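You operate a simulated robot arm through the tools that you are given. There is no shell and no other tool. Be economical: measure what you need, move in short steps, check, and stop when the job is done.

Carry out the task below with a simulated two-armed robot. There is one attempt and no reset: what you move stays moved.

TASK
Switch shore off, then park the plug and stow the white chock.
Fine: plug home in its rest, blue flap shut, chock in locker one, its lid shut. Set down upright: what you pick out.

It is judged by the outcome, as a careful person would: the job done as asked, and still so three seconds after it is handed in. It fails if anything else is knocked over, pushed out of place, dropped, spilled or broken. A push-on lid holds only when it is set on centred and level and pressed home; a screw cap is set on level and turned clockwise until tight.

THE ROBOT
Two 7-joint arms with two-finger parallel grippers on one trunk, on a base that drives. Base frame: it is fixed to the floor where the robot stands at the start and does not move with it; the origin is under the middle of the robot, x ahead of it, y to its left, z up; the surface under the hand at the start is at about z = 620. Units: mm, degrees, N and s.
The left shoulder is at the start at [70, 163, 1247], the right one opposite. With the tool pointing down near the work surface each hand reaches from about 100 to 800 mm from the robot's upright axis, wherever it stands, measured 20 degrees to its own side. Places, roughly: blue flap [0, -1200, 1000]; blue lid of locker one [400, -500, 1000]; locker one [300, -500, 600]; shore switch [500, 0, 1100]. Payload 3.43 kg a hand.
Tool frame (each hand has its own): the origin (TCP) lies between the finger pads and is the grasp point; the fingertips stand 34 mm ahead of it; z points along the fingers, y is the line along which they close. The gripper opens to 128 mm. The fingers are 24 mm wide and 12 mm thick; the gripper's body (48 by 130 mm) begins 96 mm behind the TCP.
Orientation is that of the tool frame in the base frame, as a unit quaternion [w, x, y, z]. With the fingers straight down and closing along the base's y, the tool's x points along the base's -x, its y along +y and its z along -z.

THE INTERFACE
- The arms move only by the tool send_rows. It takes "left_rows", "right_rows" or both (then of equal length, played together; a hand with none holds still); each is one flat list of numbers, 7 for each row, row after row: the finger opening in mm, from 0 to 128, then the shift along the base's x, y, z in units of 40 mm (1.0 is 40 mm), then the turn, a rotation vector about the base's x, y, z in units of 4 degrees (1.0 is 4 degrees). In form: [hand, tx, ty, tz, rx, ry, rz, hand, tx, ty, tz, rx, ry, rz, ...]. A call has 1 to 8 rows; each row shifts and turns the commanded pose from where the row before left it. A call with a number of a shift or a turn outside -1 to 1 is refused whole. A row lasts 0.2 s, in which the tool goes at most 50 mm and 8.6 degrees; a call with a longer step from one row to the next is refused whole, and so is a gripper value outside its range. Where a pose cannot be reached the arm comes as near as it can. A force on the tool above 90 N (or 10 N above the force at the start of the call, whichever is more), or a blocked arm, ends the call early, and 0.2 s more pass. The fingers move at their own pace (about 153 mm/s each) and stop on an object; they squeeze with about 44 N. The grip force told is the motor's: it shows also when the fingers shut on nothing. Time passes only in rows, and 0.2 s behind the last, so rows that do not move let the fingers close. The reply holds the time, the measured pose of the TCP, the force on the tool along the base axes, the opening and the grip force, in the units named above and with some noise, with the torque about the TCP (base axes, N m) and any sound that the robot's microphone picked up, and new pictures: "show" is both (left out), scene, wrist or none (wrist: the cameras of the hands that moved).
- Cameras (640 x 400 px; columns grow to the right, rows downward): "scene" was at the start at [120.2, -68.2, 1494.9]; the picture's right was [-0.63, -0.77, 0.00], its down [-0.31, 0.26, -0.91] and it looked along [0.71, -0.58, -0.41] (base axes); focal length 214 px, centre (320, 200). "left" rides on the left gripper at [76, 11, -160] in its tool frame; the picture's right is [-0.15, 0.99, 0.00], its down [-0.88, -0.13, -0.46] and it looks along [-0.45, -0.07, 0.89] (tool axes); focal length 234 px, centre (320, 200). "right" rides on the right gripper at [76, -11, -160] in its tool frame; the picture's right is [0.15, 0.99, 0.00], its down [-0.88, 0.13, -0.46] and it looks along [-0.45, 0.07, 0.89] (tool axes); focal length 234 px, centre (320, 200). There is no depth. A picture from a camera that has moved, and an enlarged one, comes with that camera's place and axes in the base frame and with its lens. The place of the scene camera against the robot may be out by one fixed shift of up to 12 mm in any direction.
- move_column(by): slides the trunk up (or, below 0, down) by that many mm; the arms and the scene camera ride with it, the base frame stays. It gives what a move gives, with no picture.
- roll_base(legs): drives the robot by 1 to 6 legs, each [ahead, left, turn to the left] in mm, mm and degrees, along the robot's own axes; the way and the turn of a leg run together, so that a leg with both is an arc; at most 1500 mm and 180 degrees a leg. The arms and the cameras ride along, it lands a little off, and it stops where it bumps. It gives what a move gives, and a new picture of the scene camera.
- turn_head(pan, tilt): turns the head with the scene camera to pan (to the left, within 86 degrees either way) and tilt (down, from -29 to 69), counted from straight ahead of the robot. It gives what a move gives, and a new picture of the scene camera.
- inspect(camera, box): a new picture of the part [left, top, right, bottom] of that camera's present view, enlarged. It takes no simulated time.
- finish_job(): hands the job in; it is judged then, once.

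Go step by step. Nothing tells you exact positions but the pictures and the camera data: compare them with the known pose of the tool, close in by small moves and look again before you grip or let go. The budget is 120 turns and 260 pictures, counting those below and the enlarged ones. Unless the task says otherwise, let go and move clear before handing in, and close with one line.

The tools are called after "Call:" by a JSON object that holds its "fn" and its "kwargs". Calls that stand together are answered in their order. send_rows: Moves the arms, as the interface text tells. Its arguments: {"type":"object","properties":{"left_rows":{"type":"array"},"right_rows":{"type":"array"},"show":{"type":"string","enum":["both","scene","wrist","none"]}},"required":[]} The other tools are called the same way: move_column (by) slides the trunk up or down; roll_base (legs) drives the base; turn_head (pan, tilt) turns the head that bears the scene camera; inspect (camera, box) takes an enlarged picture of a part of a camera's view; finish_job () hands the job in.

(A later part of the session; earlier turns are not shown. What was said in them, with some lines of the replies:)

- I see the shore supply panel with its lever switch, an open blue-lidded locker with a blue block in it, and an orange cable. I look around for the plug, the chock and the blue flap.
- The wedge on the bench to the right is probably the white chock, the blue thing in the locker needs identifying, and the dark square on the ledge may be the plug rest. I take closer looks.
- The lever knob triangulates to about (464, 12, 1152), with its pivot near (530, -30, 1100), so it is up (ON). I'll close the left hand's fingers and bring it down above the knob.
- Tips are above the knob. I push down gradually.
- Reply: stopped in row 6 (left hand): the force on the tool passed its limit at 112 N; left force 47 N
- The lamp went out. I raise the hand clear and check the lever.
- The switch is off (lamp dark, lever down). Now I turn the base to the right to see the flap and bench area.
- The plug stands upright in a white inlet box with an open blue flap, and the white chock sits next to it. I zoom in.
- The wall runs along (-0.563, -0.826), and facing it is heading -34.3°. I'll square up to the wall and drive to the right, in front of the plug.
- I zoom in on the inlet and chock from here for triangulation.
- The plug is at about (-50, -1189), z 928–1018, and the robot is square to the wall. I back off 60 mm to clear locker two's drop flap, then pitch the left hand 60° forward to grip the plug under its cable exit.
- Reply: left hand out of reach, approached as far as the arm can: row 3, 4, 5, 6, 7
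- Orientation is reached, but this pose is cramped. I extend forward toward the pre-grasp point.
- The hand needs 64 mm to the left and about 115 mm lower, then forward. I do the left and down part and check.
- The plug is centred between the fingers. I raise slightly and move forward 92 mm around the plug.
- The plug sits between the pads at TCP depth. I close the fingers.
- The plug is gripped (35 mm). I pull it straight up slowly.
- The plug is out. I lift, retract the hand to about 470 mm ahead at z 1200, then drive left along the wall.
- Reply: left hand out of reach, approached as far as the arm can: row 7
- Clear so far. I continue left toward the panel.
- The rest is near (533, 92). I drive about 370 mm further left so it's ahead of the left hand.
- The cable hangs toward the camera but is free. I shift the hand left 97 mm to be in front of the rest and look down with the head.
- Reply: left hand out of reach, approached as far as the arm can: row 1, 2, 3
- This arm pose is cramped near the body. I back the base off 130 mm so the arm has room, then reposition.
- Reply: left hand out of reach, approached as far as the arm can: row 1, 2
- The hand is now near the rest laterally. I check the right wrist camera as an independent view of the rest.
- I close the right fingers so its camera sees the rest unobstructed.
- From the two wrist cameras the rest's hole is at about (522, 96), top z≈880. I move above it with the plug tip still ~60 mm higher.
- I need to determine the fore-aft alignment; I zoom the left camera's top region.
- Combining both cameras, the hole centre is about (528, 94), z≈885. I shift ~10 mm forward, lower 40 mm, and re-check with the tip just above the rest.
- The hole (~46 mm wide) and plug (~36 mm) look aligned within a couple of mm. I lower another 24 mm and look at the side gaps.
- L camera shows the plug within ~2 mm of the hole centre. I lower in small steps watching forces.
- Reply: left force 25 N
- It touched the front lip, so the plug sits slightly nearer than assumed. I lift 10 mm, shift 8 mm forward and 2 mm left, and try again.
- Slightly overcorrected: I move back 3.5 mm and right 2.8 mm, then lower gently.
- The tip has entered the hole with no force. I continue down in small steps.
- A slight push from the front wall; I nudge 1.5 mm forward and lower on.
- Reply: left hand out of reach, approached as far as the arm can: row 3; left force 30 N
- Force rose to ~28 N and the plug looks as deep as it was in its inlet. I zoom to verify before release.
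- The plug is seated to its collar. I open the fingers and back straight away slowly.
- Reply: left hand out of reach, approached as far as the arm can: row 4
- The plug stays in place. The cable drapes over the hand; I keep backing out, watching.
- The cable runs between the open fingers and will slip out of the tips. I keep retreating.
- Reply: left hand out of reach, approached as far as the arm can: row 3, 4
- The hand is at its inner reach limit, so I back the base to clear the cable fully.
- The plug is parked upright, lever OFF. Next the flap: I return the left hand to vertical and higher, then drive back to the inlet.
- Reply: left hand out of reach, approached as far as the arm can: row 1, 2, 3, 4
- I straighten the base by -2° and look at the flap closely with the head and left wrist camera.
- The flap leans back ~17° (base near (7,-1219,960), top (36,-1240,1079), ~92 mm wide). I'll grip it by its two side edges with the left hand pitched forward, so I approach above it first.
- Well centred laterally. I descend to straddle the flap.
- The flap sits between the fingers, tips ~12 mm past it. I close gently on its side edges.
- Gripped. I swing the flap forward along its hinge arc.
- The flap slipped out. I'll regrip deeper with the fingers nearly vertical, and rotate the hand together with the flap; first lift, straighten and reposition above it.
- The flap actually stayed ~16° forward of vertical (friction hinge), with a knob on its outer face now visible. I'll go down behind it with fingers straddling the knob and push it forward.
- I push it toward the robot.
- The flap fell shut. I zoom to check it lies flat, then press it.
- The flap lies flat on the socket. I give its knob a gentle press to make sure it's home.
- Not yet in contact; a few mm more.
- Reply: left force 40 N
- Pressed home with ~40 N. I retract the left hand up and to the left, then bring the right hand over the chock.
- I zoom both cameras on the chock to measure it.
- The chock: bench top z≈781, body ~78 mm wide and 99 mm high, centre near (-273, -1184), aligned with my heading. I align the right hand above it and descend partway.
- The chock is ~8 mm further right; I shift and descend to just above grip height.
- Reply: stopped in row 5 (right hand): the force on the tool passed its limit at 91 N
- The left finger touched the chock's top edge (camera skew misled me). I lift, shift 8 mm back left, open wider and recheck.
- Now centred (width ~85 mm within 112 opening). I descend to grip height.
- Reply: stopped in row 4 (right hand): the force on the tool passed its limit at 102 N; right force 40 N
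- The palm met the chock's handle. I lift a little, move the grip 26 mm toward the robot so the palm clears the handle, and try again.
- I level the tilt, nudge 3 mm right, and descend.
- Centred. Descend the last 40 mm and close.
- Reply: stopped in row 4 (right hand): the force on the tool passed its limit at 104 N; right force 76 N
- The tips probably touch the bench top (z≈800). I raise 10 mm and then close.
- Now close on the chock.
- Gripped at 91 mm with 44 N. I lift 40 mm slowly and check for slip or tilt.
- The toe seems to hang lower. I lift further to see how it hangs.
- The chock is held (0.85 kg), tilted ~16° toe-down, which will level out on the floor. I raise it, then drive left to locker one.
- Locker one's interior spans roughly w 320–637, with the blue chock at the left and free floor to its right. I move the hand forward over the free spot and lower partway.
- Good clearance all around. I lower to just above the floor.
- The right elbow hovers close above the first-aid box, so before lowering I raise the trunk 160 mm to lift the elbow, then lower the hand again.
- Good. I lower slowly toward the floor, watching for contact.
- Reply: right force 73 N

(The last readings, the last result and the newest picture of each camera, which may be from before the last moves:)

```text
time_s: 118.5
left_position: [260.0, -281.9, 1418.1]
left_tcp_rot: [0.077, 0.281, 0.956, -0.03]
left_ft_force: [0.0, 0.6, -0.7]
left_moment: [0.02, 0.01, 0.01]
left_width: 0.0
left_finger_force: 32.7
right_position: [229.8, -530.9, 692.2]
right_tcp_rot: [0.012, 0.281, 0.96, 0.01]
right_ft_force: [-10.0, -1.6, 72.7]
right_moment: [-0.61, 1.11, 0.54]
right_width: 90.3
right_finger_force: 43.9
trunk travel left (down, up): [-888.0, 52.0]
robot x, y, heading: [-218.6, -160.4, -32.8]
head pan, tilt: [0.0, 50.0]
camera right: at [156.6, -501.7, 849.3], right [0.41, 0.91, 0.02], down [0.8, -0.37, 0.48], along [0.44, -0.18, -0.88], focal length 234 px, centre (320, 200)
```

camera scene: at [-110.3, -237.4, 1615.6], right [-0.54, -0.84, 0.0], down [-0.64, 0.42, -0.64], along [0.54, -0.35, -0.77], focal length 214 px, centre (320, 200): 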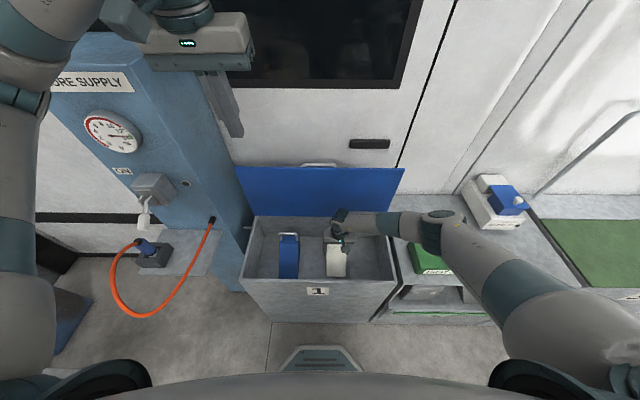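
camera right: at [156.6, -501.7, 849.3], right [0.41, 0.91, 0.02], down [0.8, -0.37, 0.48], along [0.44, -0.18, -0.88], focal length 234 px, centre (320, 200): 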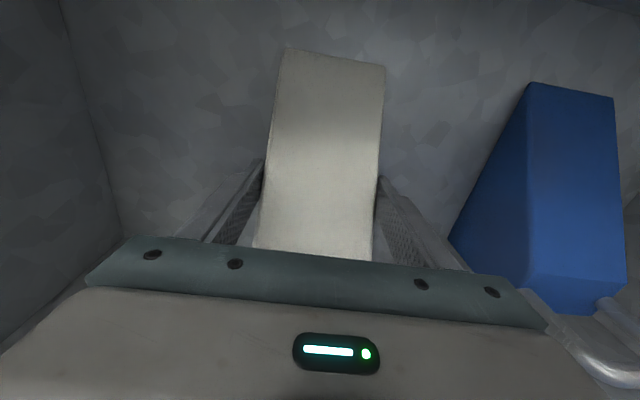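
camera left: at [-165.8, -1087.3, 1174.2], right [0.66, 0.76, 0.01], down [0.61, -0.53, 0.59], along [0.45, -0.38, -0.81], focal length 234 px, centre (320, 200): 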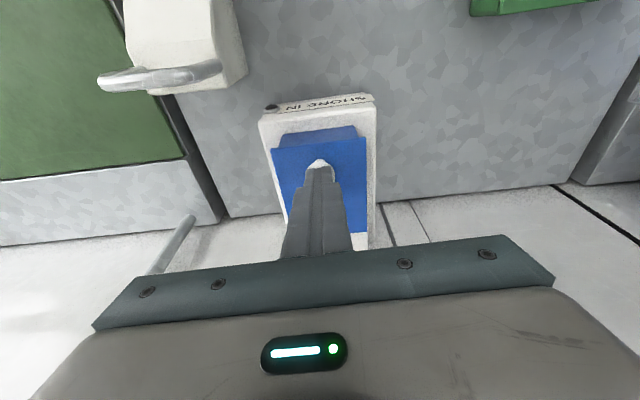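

It's now standing on the floor (73 N): the chock had slid slightly in the grip rather than tilted. I relieve the force, open, and lift straight up.

Call:
{"fn": "send_rows", "kwargs": {"right_rows": [50, 0, 0, 0.08, 0, 0, 0, 100, 0, 0, 0, 0, 0, 0, 112, 0, 0, 0, 0, 0, 0, 112, 0, 0, 0, 0, 0, 0], "show": "wrist"}}

```text
time_s: 119.5
left_position: [267.8, -287.0, 1414.5]
left_tcp_rot: [0.074, 0.281, 0.956, -0.028]
left_ft_force: [0.1, -0.3, -0.6]
left_moment: [0.0, -0.02, 0.01]
left_width: 0.0
left_finger_force: 32.5
right_position: [229.8, -533.0, 685.9]
right_tcp_rot: [0.006, 0.282, 0.959, 0.009]
right_ft_force: [-0.7, -0.2, -0.4]
right_moment: [0.0, 0.0, 0.02]
right_width: 112.1
right_finger_force: 0.1
trunk travel left (down, up): [-888.0, 52.0]
robot x, y, heading: [-216.4, -156.3, -32.6]
head pan, tilt: [0.0, 50.0]
camera right: at [157.8, -503.6, 843.8], right [0.41, 0.91, 0.02], down [0.8, -0.37, 0.46], along [0.43, -0.17, -0.89], focal length 234 px, centre (320, 200)
```

right: 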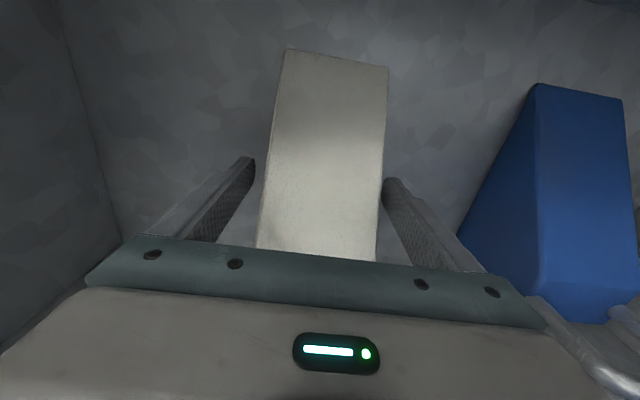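

Released; I lift the hand out straight up.

Call:
{"fn": "send_rows", "kwargs": {"right_rows": [114, 0, 0, 0.4, 0, 0, 0, 114, 0, 0, 0.8, 0, 0, 0, 114, 0, 0, 1, 0, 0, 0, 114, 0, 0, 1, 0, 0, 0, 114, 0, 0, 1, 0, 0, 0, 114, 0, 0, 1, 0, 0, 0, 114, 0, 0, 1, 0, 0, 0, 114, 0, 0, 1, 0, 0, 0]}}

Call:
{"fn": "inspect", "kwargs": {"camera": "scene", "box": [60, 140, 440, 340]}}

```text
time_s: 121.3
left_position: [266.8, -286.7, 1415.1]
left_tcp_rot: [0.073, 0.281, 0.956, -0.029]
left_ft_force: [0.8, -0.7, 0.4]
left_moment: [0.0, 0.02, 0.01]
left_width: 0.0
left_finger_force: 32.8
right_position: [231.6, -532.4, 972.5]
right_tcp_rot: [0.008, 0.283, 0.959, 0.01]
right_ft_force: [-0.1, -0.2, -0.5]
right_moment: [0.02, -0.01, -0.01]
right_width: 113.8
right_finger_force: 0.0
trunk travel left (down, up): [-888.0, 52.0]
robot x, y, heading: [-217.7, -158.3, -33.0]
head pan, tilt: [0.0, 50.0]
camera scene: at [-111.3, -236.5, 1615.7], right [-0.54, -0.84, 0.0], down [-0.64, 0.42, -0.64], along [0.54, -0.35, -0.77], focal length 214 px, centre (320, 200)
camera right: at [159.3, -502.5, 1132.9], right [0.41, 0.91, 0.02], down [0.8, -0.37, 0.47], along [0.43, -0.17, -0.88], focal length 234 px, centre (320, 200)
```

scene: 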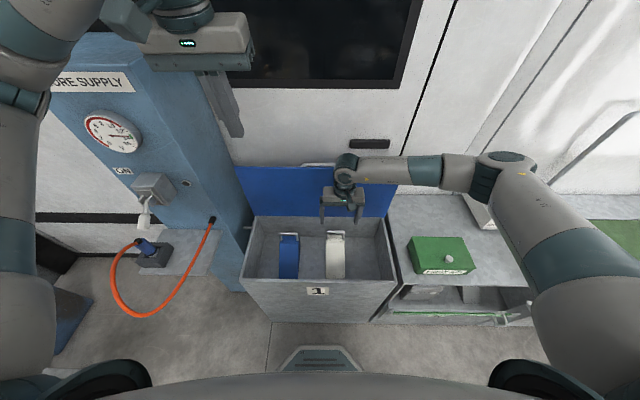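
right: 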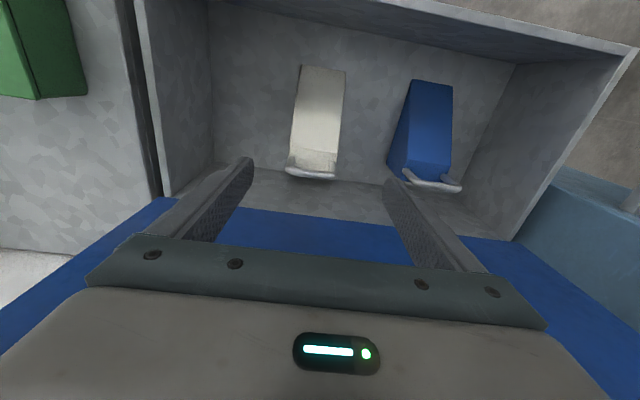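

```text
1.68 times, centred on (250, 240) of scene
camera zoom: at [-111.3, -236.5, 1615.7], right [-0.54, -0.84, 0.0], down [-0.64, 0.42, -0.64], along [0.54, -0.35, -0.77], focal length 361 px, centre (438, 133)
```

zoom: 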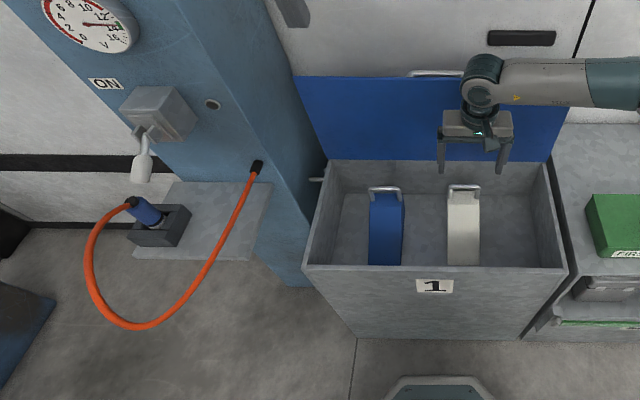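

The white chock stands upright in locker one. Now the lid: it's vertical at w≈620, top z≈1100, with a gap to the van wall behind it. I bring the right hand over the top, to the right of its handle.

Call:
{"fn": "send_rows", "kwargs": {"right_rows": [0, 0, 0, 1, 0, 0, 0, 0, 0, 0, 1, 0, 0, 0, 0, 0, 0, 1, 0, 0, 0, 0, 0, 0, 1, 0, 0, 0, 0, 0, 0, 1, 0, 0, 0, 0, 0, 0, 0.8, 0, 0, 0, 0, -0.47, -0.74, 0, 0, 0, 0, 0, -0.47, -0.74, 0, 0, 0, 0], "show": "none"}}

Call:
{"fn": "send_rows", "kwargs": {"right_rows": [0, 0.76, -0.48, 0, 0, 0, 0, 0, 0.76, -0.48, 0, 0, 0, 0, 0, 0.76, -0.48, 0, 0, 0, 0, 0, 0.76, -0.48, 0, 0, 0, 0, 0, 0.76, -0.48, 0, 0, 0, 0, 0, 0, 0, 0, 0, 0, 0]}}

```text
time_s: 123.1
left_position: [265.7, -288.9, 1415.2]
left_tcp_rot: [0.073, 0.282, 0.956, -0.028]
left_ft_force: [-0.4, -0.1, 0.5]
left_moment: [0.02, -0.04, -0.01]
left_width: 0.0
left_finger_force: 32.6
right_position: [189.9, -595.0, 1206.2]
right_tcp_rot: [0.007, 0.283, 0.959, 0.011]
right_ft_force: [-0.1, 0.8, -0.3]
right_moment: [0.06, -0.04, 0.01]
right_width: 0.4
right_finger_force: 32.9
trunk travel left (down, up): [-888.0, 52.0]
robot x, y, heading: [-214.1, -160.6, -32.5]
head pan, tilt: [0.0, 50.0]
```

```text
time_s: 124.5
left_position: [266.2, -285.8, 1414.9]
left_tcp_rot: [0.074, 0.282, 0.956, -0.029]
left_ft_force: [-0.9, 0.1, 0.5]
left_moment: [-0.03, -0.01, -0.02]
left_width: 0.0
left_finger_force: 33.3
right_position: [342.2, -687.9, 1202.9]
right_tcp_rot: [0.007, 0.282, 0.959, 0.011]
right_ft_force: [-0.2, -0.3, -0.1]
right_moment: [-0.01, -0.04, 0.02]
right_width: 0.2
right_finger_force: 32.9
trunk travel left (down, up): [-888.0, 52.0]
robot x, y, heading: [-216.7, -159.5, -33.0]
head pan, tilt: [0.0, 50.0]
camera scene: at [-111.6, -236.7, 1615.8], right [-0.54, -0.84, 0.0], down [-0.64, 0.42, -0.64], along [0.54, -0.35, -0.77], focal length 214 px, centre (320, 200)
camera right: at [270.4, -658.0, 1362.4], right [0.41, 0.91, 0.02], down [0.8, -0.37, 0.47], along [0.43, -0.17, -0.88], focal length 234 px, centre (320, 200)
```

scene: 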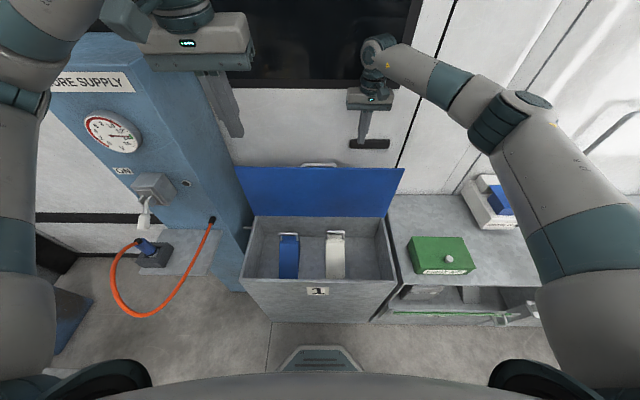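
right: 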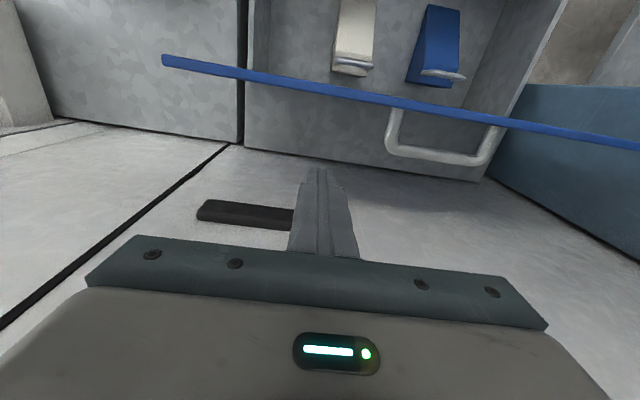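

The fingers are behind the lid. I descend so the tips reach below the lid's top edge.

Call:
{"fn": "send_rows", "kwargs": {"right_rows": [0, -0.25, 0.16, 0, 0, 0, 0, 0, 0, 0, -0.8, 0, 0, 0, 0, 0, 0, -0.8, 0, 0, 0, 0, 0, 0, -0.9, 0, 0, 0, 0, 0, 0, 0, 0, 0, 0]}}

```text
time_s: 125.7
left_position: [266.6, -285.7, 1414.8]
left_tcp_rot: [0.073, 0.281, 0.956, -0.029]
left_ft_force: [0.5, 0.0, -0.2]
left_moment: [-0.01, 0.02, 0.05]
left_width: 0.0
left_finger_force: 33.2
right_position: [335.0, -681.3, 1105.4]
right_tcp_rot: [0.008, 0.282, 0.959, 0.011]
right_ft_force: [-0.2, 0.3, -0.5]
right_moment: [0.0, 0.0, -0.01]
right_width: 0.0
right_finger_force: 33.1
trunk travel left (down, up): [-888.0, 52.0]
robot x, y, heading: [-216.5, -159.6, -33.0]
head pan, tilt: [0.0, 50.0]
camera scene: at [-111.2, -236.5, 1615.7], right [-0.54, -0.84, 0.0], down [-0.64, 0.42, -0.64], along [0.54, -0.35, -0.77], focal length 214 px, centre (320, 200)
camera right: at [263.1, -652.5, 1263.0], right [0.41, 0.91, 0.02], down [0.8, -0.37, 0.47], along [0.43, -0.17, -0.88], focal length 234 px, centre (320, 200)
```

scene: 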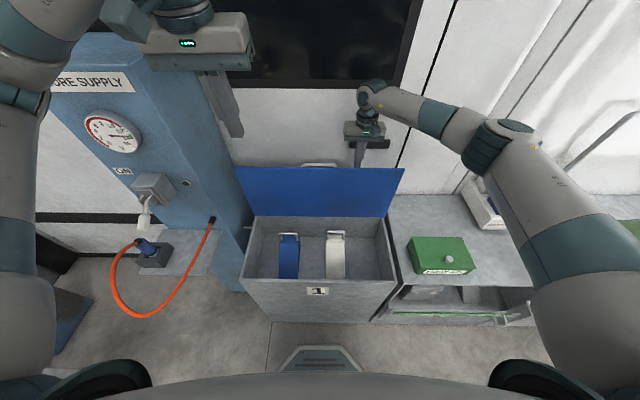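
right: 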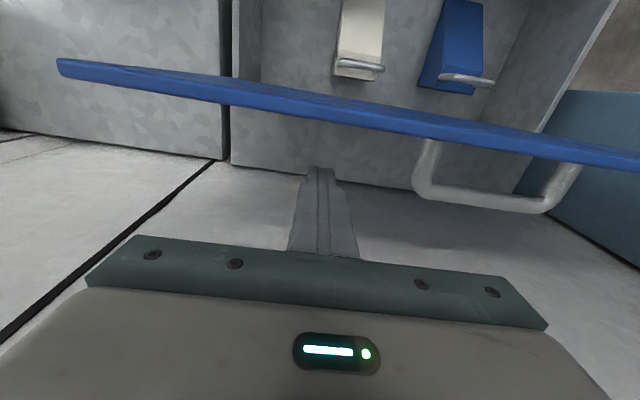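

Tips are ~29 mm below the lid's top edge, ~40 mm behind it. I push it gently toward the robot.

Call:
{"fn": "send_rows", "kwargs": {"right_rows": [0, -0.42, 0.27, 0, 0, 0, 0, 0, -0.42, 0.27, 0, 0, 0, 0, 0, -0.42, 0.27, 0, 0, 0, 0, 0, -0.42, 0.27, 0, 0, 0, 0, 0, 0, 0, 0, 0, 0, 0]}}

```text
time_s: 126.9
left_position: [267.2, -285.1, 1415.3]
left_tcp_rot: [0.073, 0.282, 0.956, -0.029]
left_ft_force: [0.6, -0.2, 0.1]
left_moment: [0.03, 0.0, -0.01]
left_width: 0.0
left_finger_force: 33.0
right_position: [266.9, -639.3, 1106.6]
right_tcp_rot: [0.007, 0.281, 0.96, 0.011]
right_ft_force: [0.7, 0.0, -0.1]
right_moment: [0.0, -0.02, 0.02]
right_width: 0.0
right_finger_force: 33.4
trunk travel left (down, up): [-888.0, 52.0]
robot x, y, heading: [-217.6, -154.9, -32.9]
head pan, tilt: [0.0, 50.0]
camera scene: at [-110.9, -236.7, 1615.7], right [-0.54, -0.84, 0.0], down [-0.64, 0.42, -0.64], along [0.54, -0.35, -0.77], focal length 214 px, centre (320, 200)
camera right: at [195.0, -609.7, 1265.1], right [0.41, 0.91, 0.02], down [0.8, -0.37, 0.46], along [0.43, -0.17, -0.89], focal length 234 px, centre (320, 200)
```

scene: 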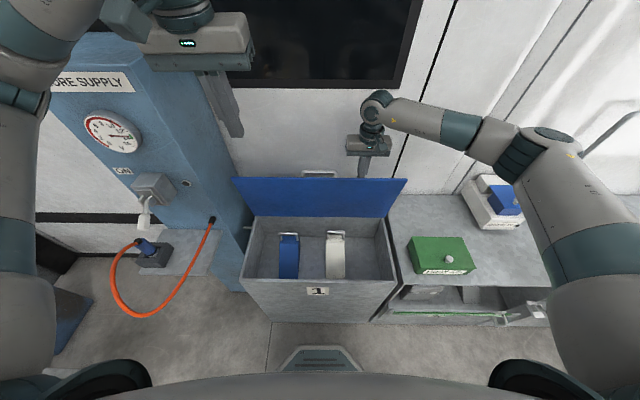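
right: 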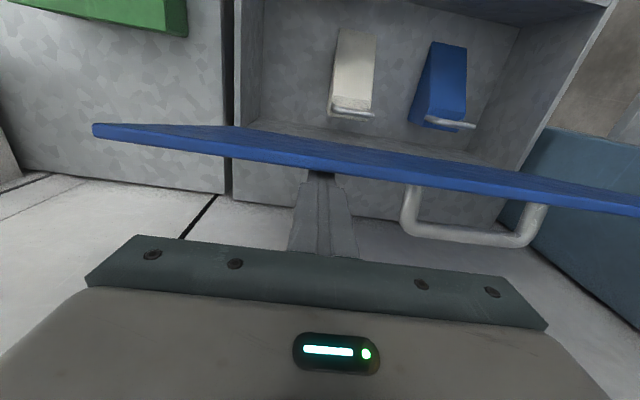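

The lid follows and holds by friction. I continue along its arc.

Call:
{"fn": "send_rows", "kwargs": {"right_rows": [0, -0.44, 0.28, -0.15, 0, 0, 0, 0, -0.44, 0.28, -0.15, 0, 0, 0, 0, -0.44, 0.28, -0.2, 0, 0, 0, 0, -0.44, 0.28, -0.3, 0, 0, 0, 0, -0.42, 0.27, -0.32, 0, 0, 0, 0, -0.42, 0.27, -0.34, 0, 0, 0, 0, 0, 0, 0, 0, 0, 0]}}

```text
time_s: 128.5
left_position: [267.0, -287.4, 1414.2]
left_tcp_rot: [0.073, 0.281, 0.956, -0.029]
left_ft_force: [-0.1, -0.9, -0.2]
left_moment: [-0.01, -0.01, 0.01]
left_width: 0.0
left_finger_force: 32.5
right_position: [160.6, -572.5, 1047.6]
right_tcp_rot: [0.007, 0.283, 0.959, 0.009]
right_ft_force: [0.2, -0.5, -1.1]
right_moment: [0.0, 0.0, 0.03]
right_width: 0.0
right_finger_force: 33.8
trunk travel left (down, up): [-888.0, 52.0]
robot x, y, heading: [-217.8, -155.6, -32.8]
head pan, tilt: [0.0, 50.0]
camera scene: at [-110.8, -236.7, 1615.7], right [-0.54, -0.84, 0.0], down [-0.64, 0.42, -0.64], along [0.54, -0.35, -0.77], focal length 214 px, centre (320, 200)
camera right: at [89.0, -543.0, 1205.9], right [0.41, 0.91, 0.02], down [0.8, -0.37, 0.47], along [0.43, -0.17, -0.88], focal length 234 px, centre (320, 200)
```

scene: 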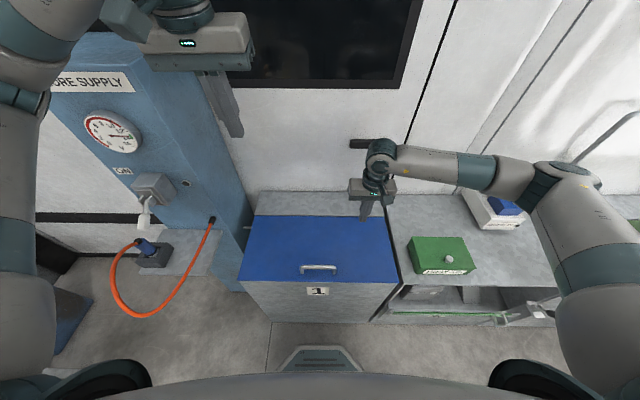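
right: 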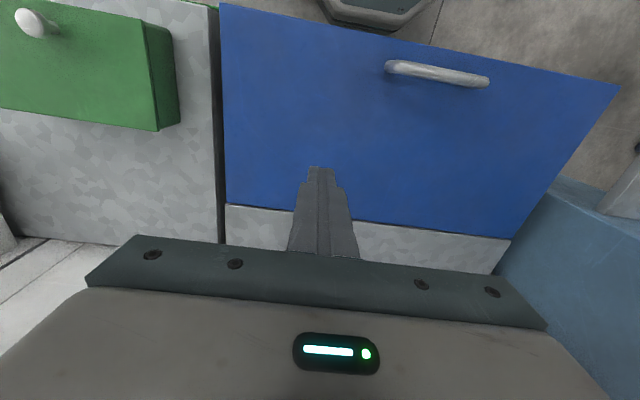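

The lid has closed. I zoom in to check it lies flat, and check the plug.

Call:
{"fn": "inspect", "kwargs": {"camera": "scene", "box": [220, 180, 420, 320]}}

Call:
{"fn": "inspect", "kwargs": {"camera": "scene", "box": [70, 160, 250, 330]}}

```text
2.86 times, centred on (320, 250) of scene
camera zoom: at [-110.8, -236.7, 1615.7], right [-0.54, -0.84, 0.0], down [-0.64, 0.42, -0.64], along [0.54, -0.35, -0.77], focal length 613 px, centre (320, 57)
```

zoom: 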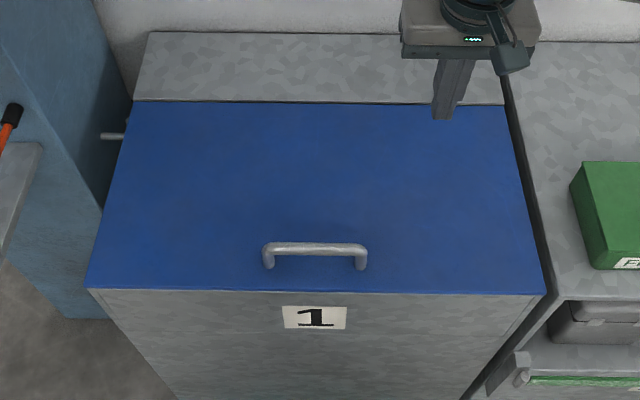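

```text
2.35 times, centred on (160, 245) of scene
camera zoom: at [-110.8, -236.7, 1615.7], right [-0.54, -0.84, 0.0], down [-0.64, 0.42, -0.64], along [0.54, -0.35, -0.77], focal length 505 px, centre (696, 94)
```

zoom: 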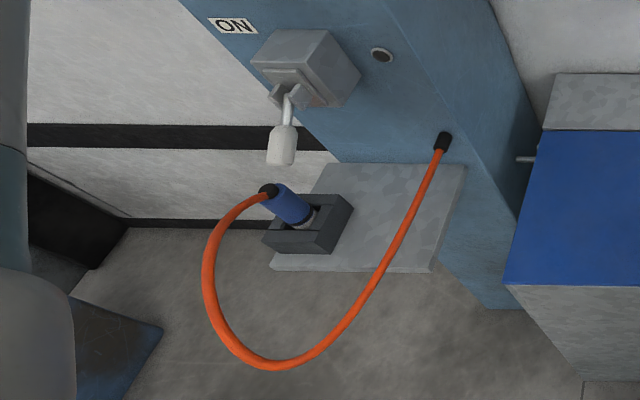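

The lid lies flush, and the plug projects exactly where an upright plug in its rest should. One last look at the inlet flap and bench.

Call:
{"fn": "turn_head", "kwargs": {"pan": -45, "tilt": 35}}

Call:
{"fn": "inspect", "kwargs": {"camera": "left", "box": [0, 0, 640, 400]}}

```text
time_s: 129.6
left_position: [266.2, -286.4, 1415.3]
left_tcp_rot: [0.073, 0.281, 0.957, -0.029]
left_ft_force: [-0.3, 0.0, -0.5]
left_moment: [0.0, 0.04, 0.03]
left_width: 0.0
left_finger_force: 33.1
right_position: [161.1, -572.3, 1046.5]
right_tcp_rot: [0.007, 0.282, 0.959, 0.01]
right_ft_force: [1.2, -0.3, 0.1]
right_moment: [0.0, -0.01, -0.02]
right_width: 0.1
right_finger_force: 32.5
trunk travel left (down, up): [-888.0, 52.0]
robot x, y, heading: [-217.7, -158.5, -32.9]
head pan, tilt: [-45.0, 35.0]
camera scene: at [-157.0, -281.1, 1637.4], right [-0.98, -0.21, 0.0], down [-0.12, 0.56, -0.82], along [0.17, -0.8, -0.57], focal length 214 px, centre (320, 200)
```

scene: 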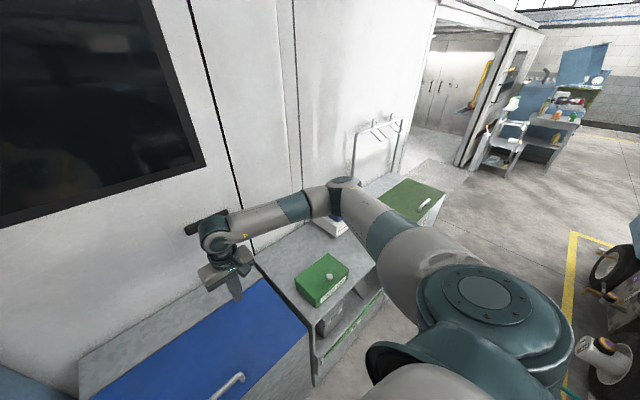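

```text
1.00 times, centred on (320, 200) of left (not enlarged: the box is as wide or as high as the picture)
camera zoom: at [189.8, -221.6, 1561.6], right [0.66, 0.75, 0.01], down [0.6, -0.54, 0.59], along [0.45, -0.38, -0.81], focal length 234 px, centre (320, 200)
```

zoom: 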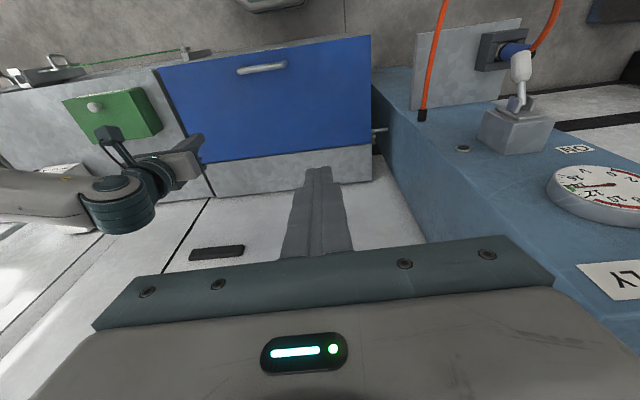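

Everything looks as it should: the lever is at OFF, the plug is in its rest, the flap and the locker lid are down, and both hands are clear. I'm handing in.

Call:
{"fn": "finish_job", "kwargs": {}}

```text
The job is handed in.
```

Shore is switched off, the plug is parked upright in its rest with the blue flap shut, and the white chock stands upright in locker one with its lid shut.
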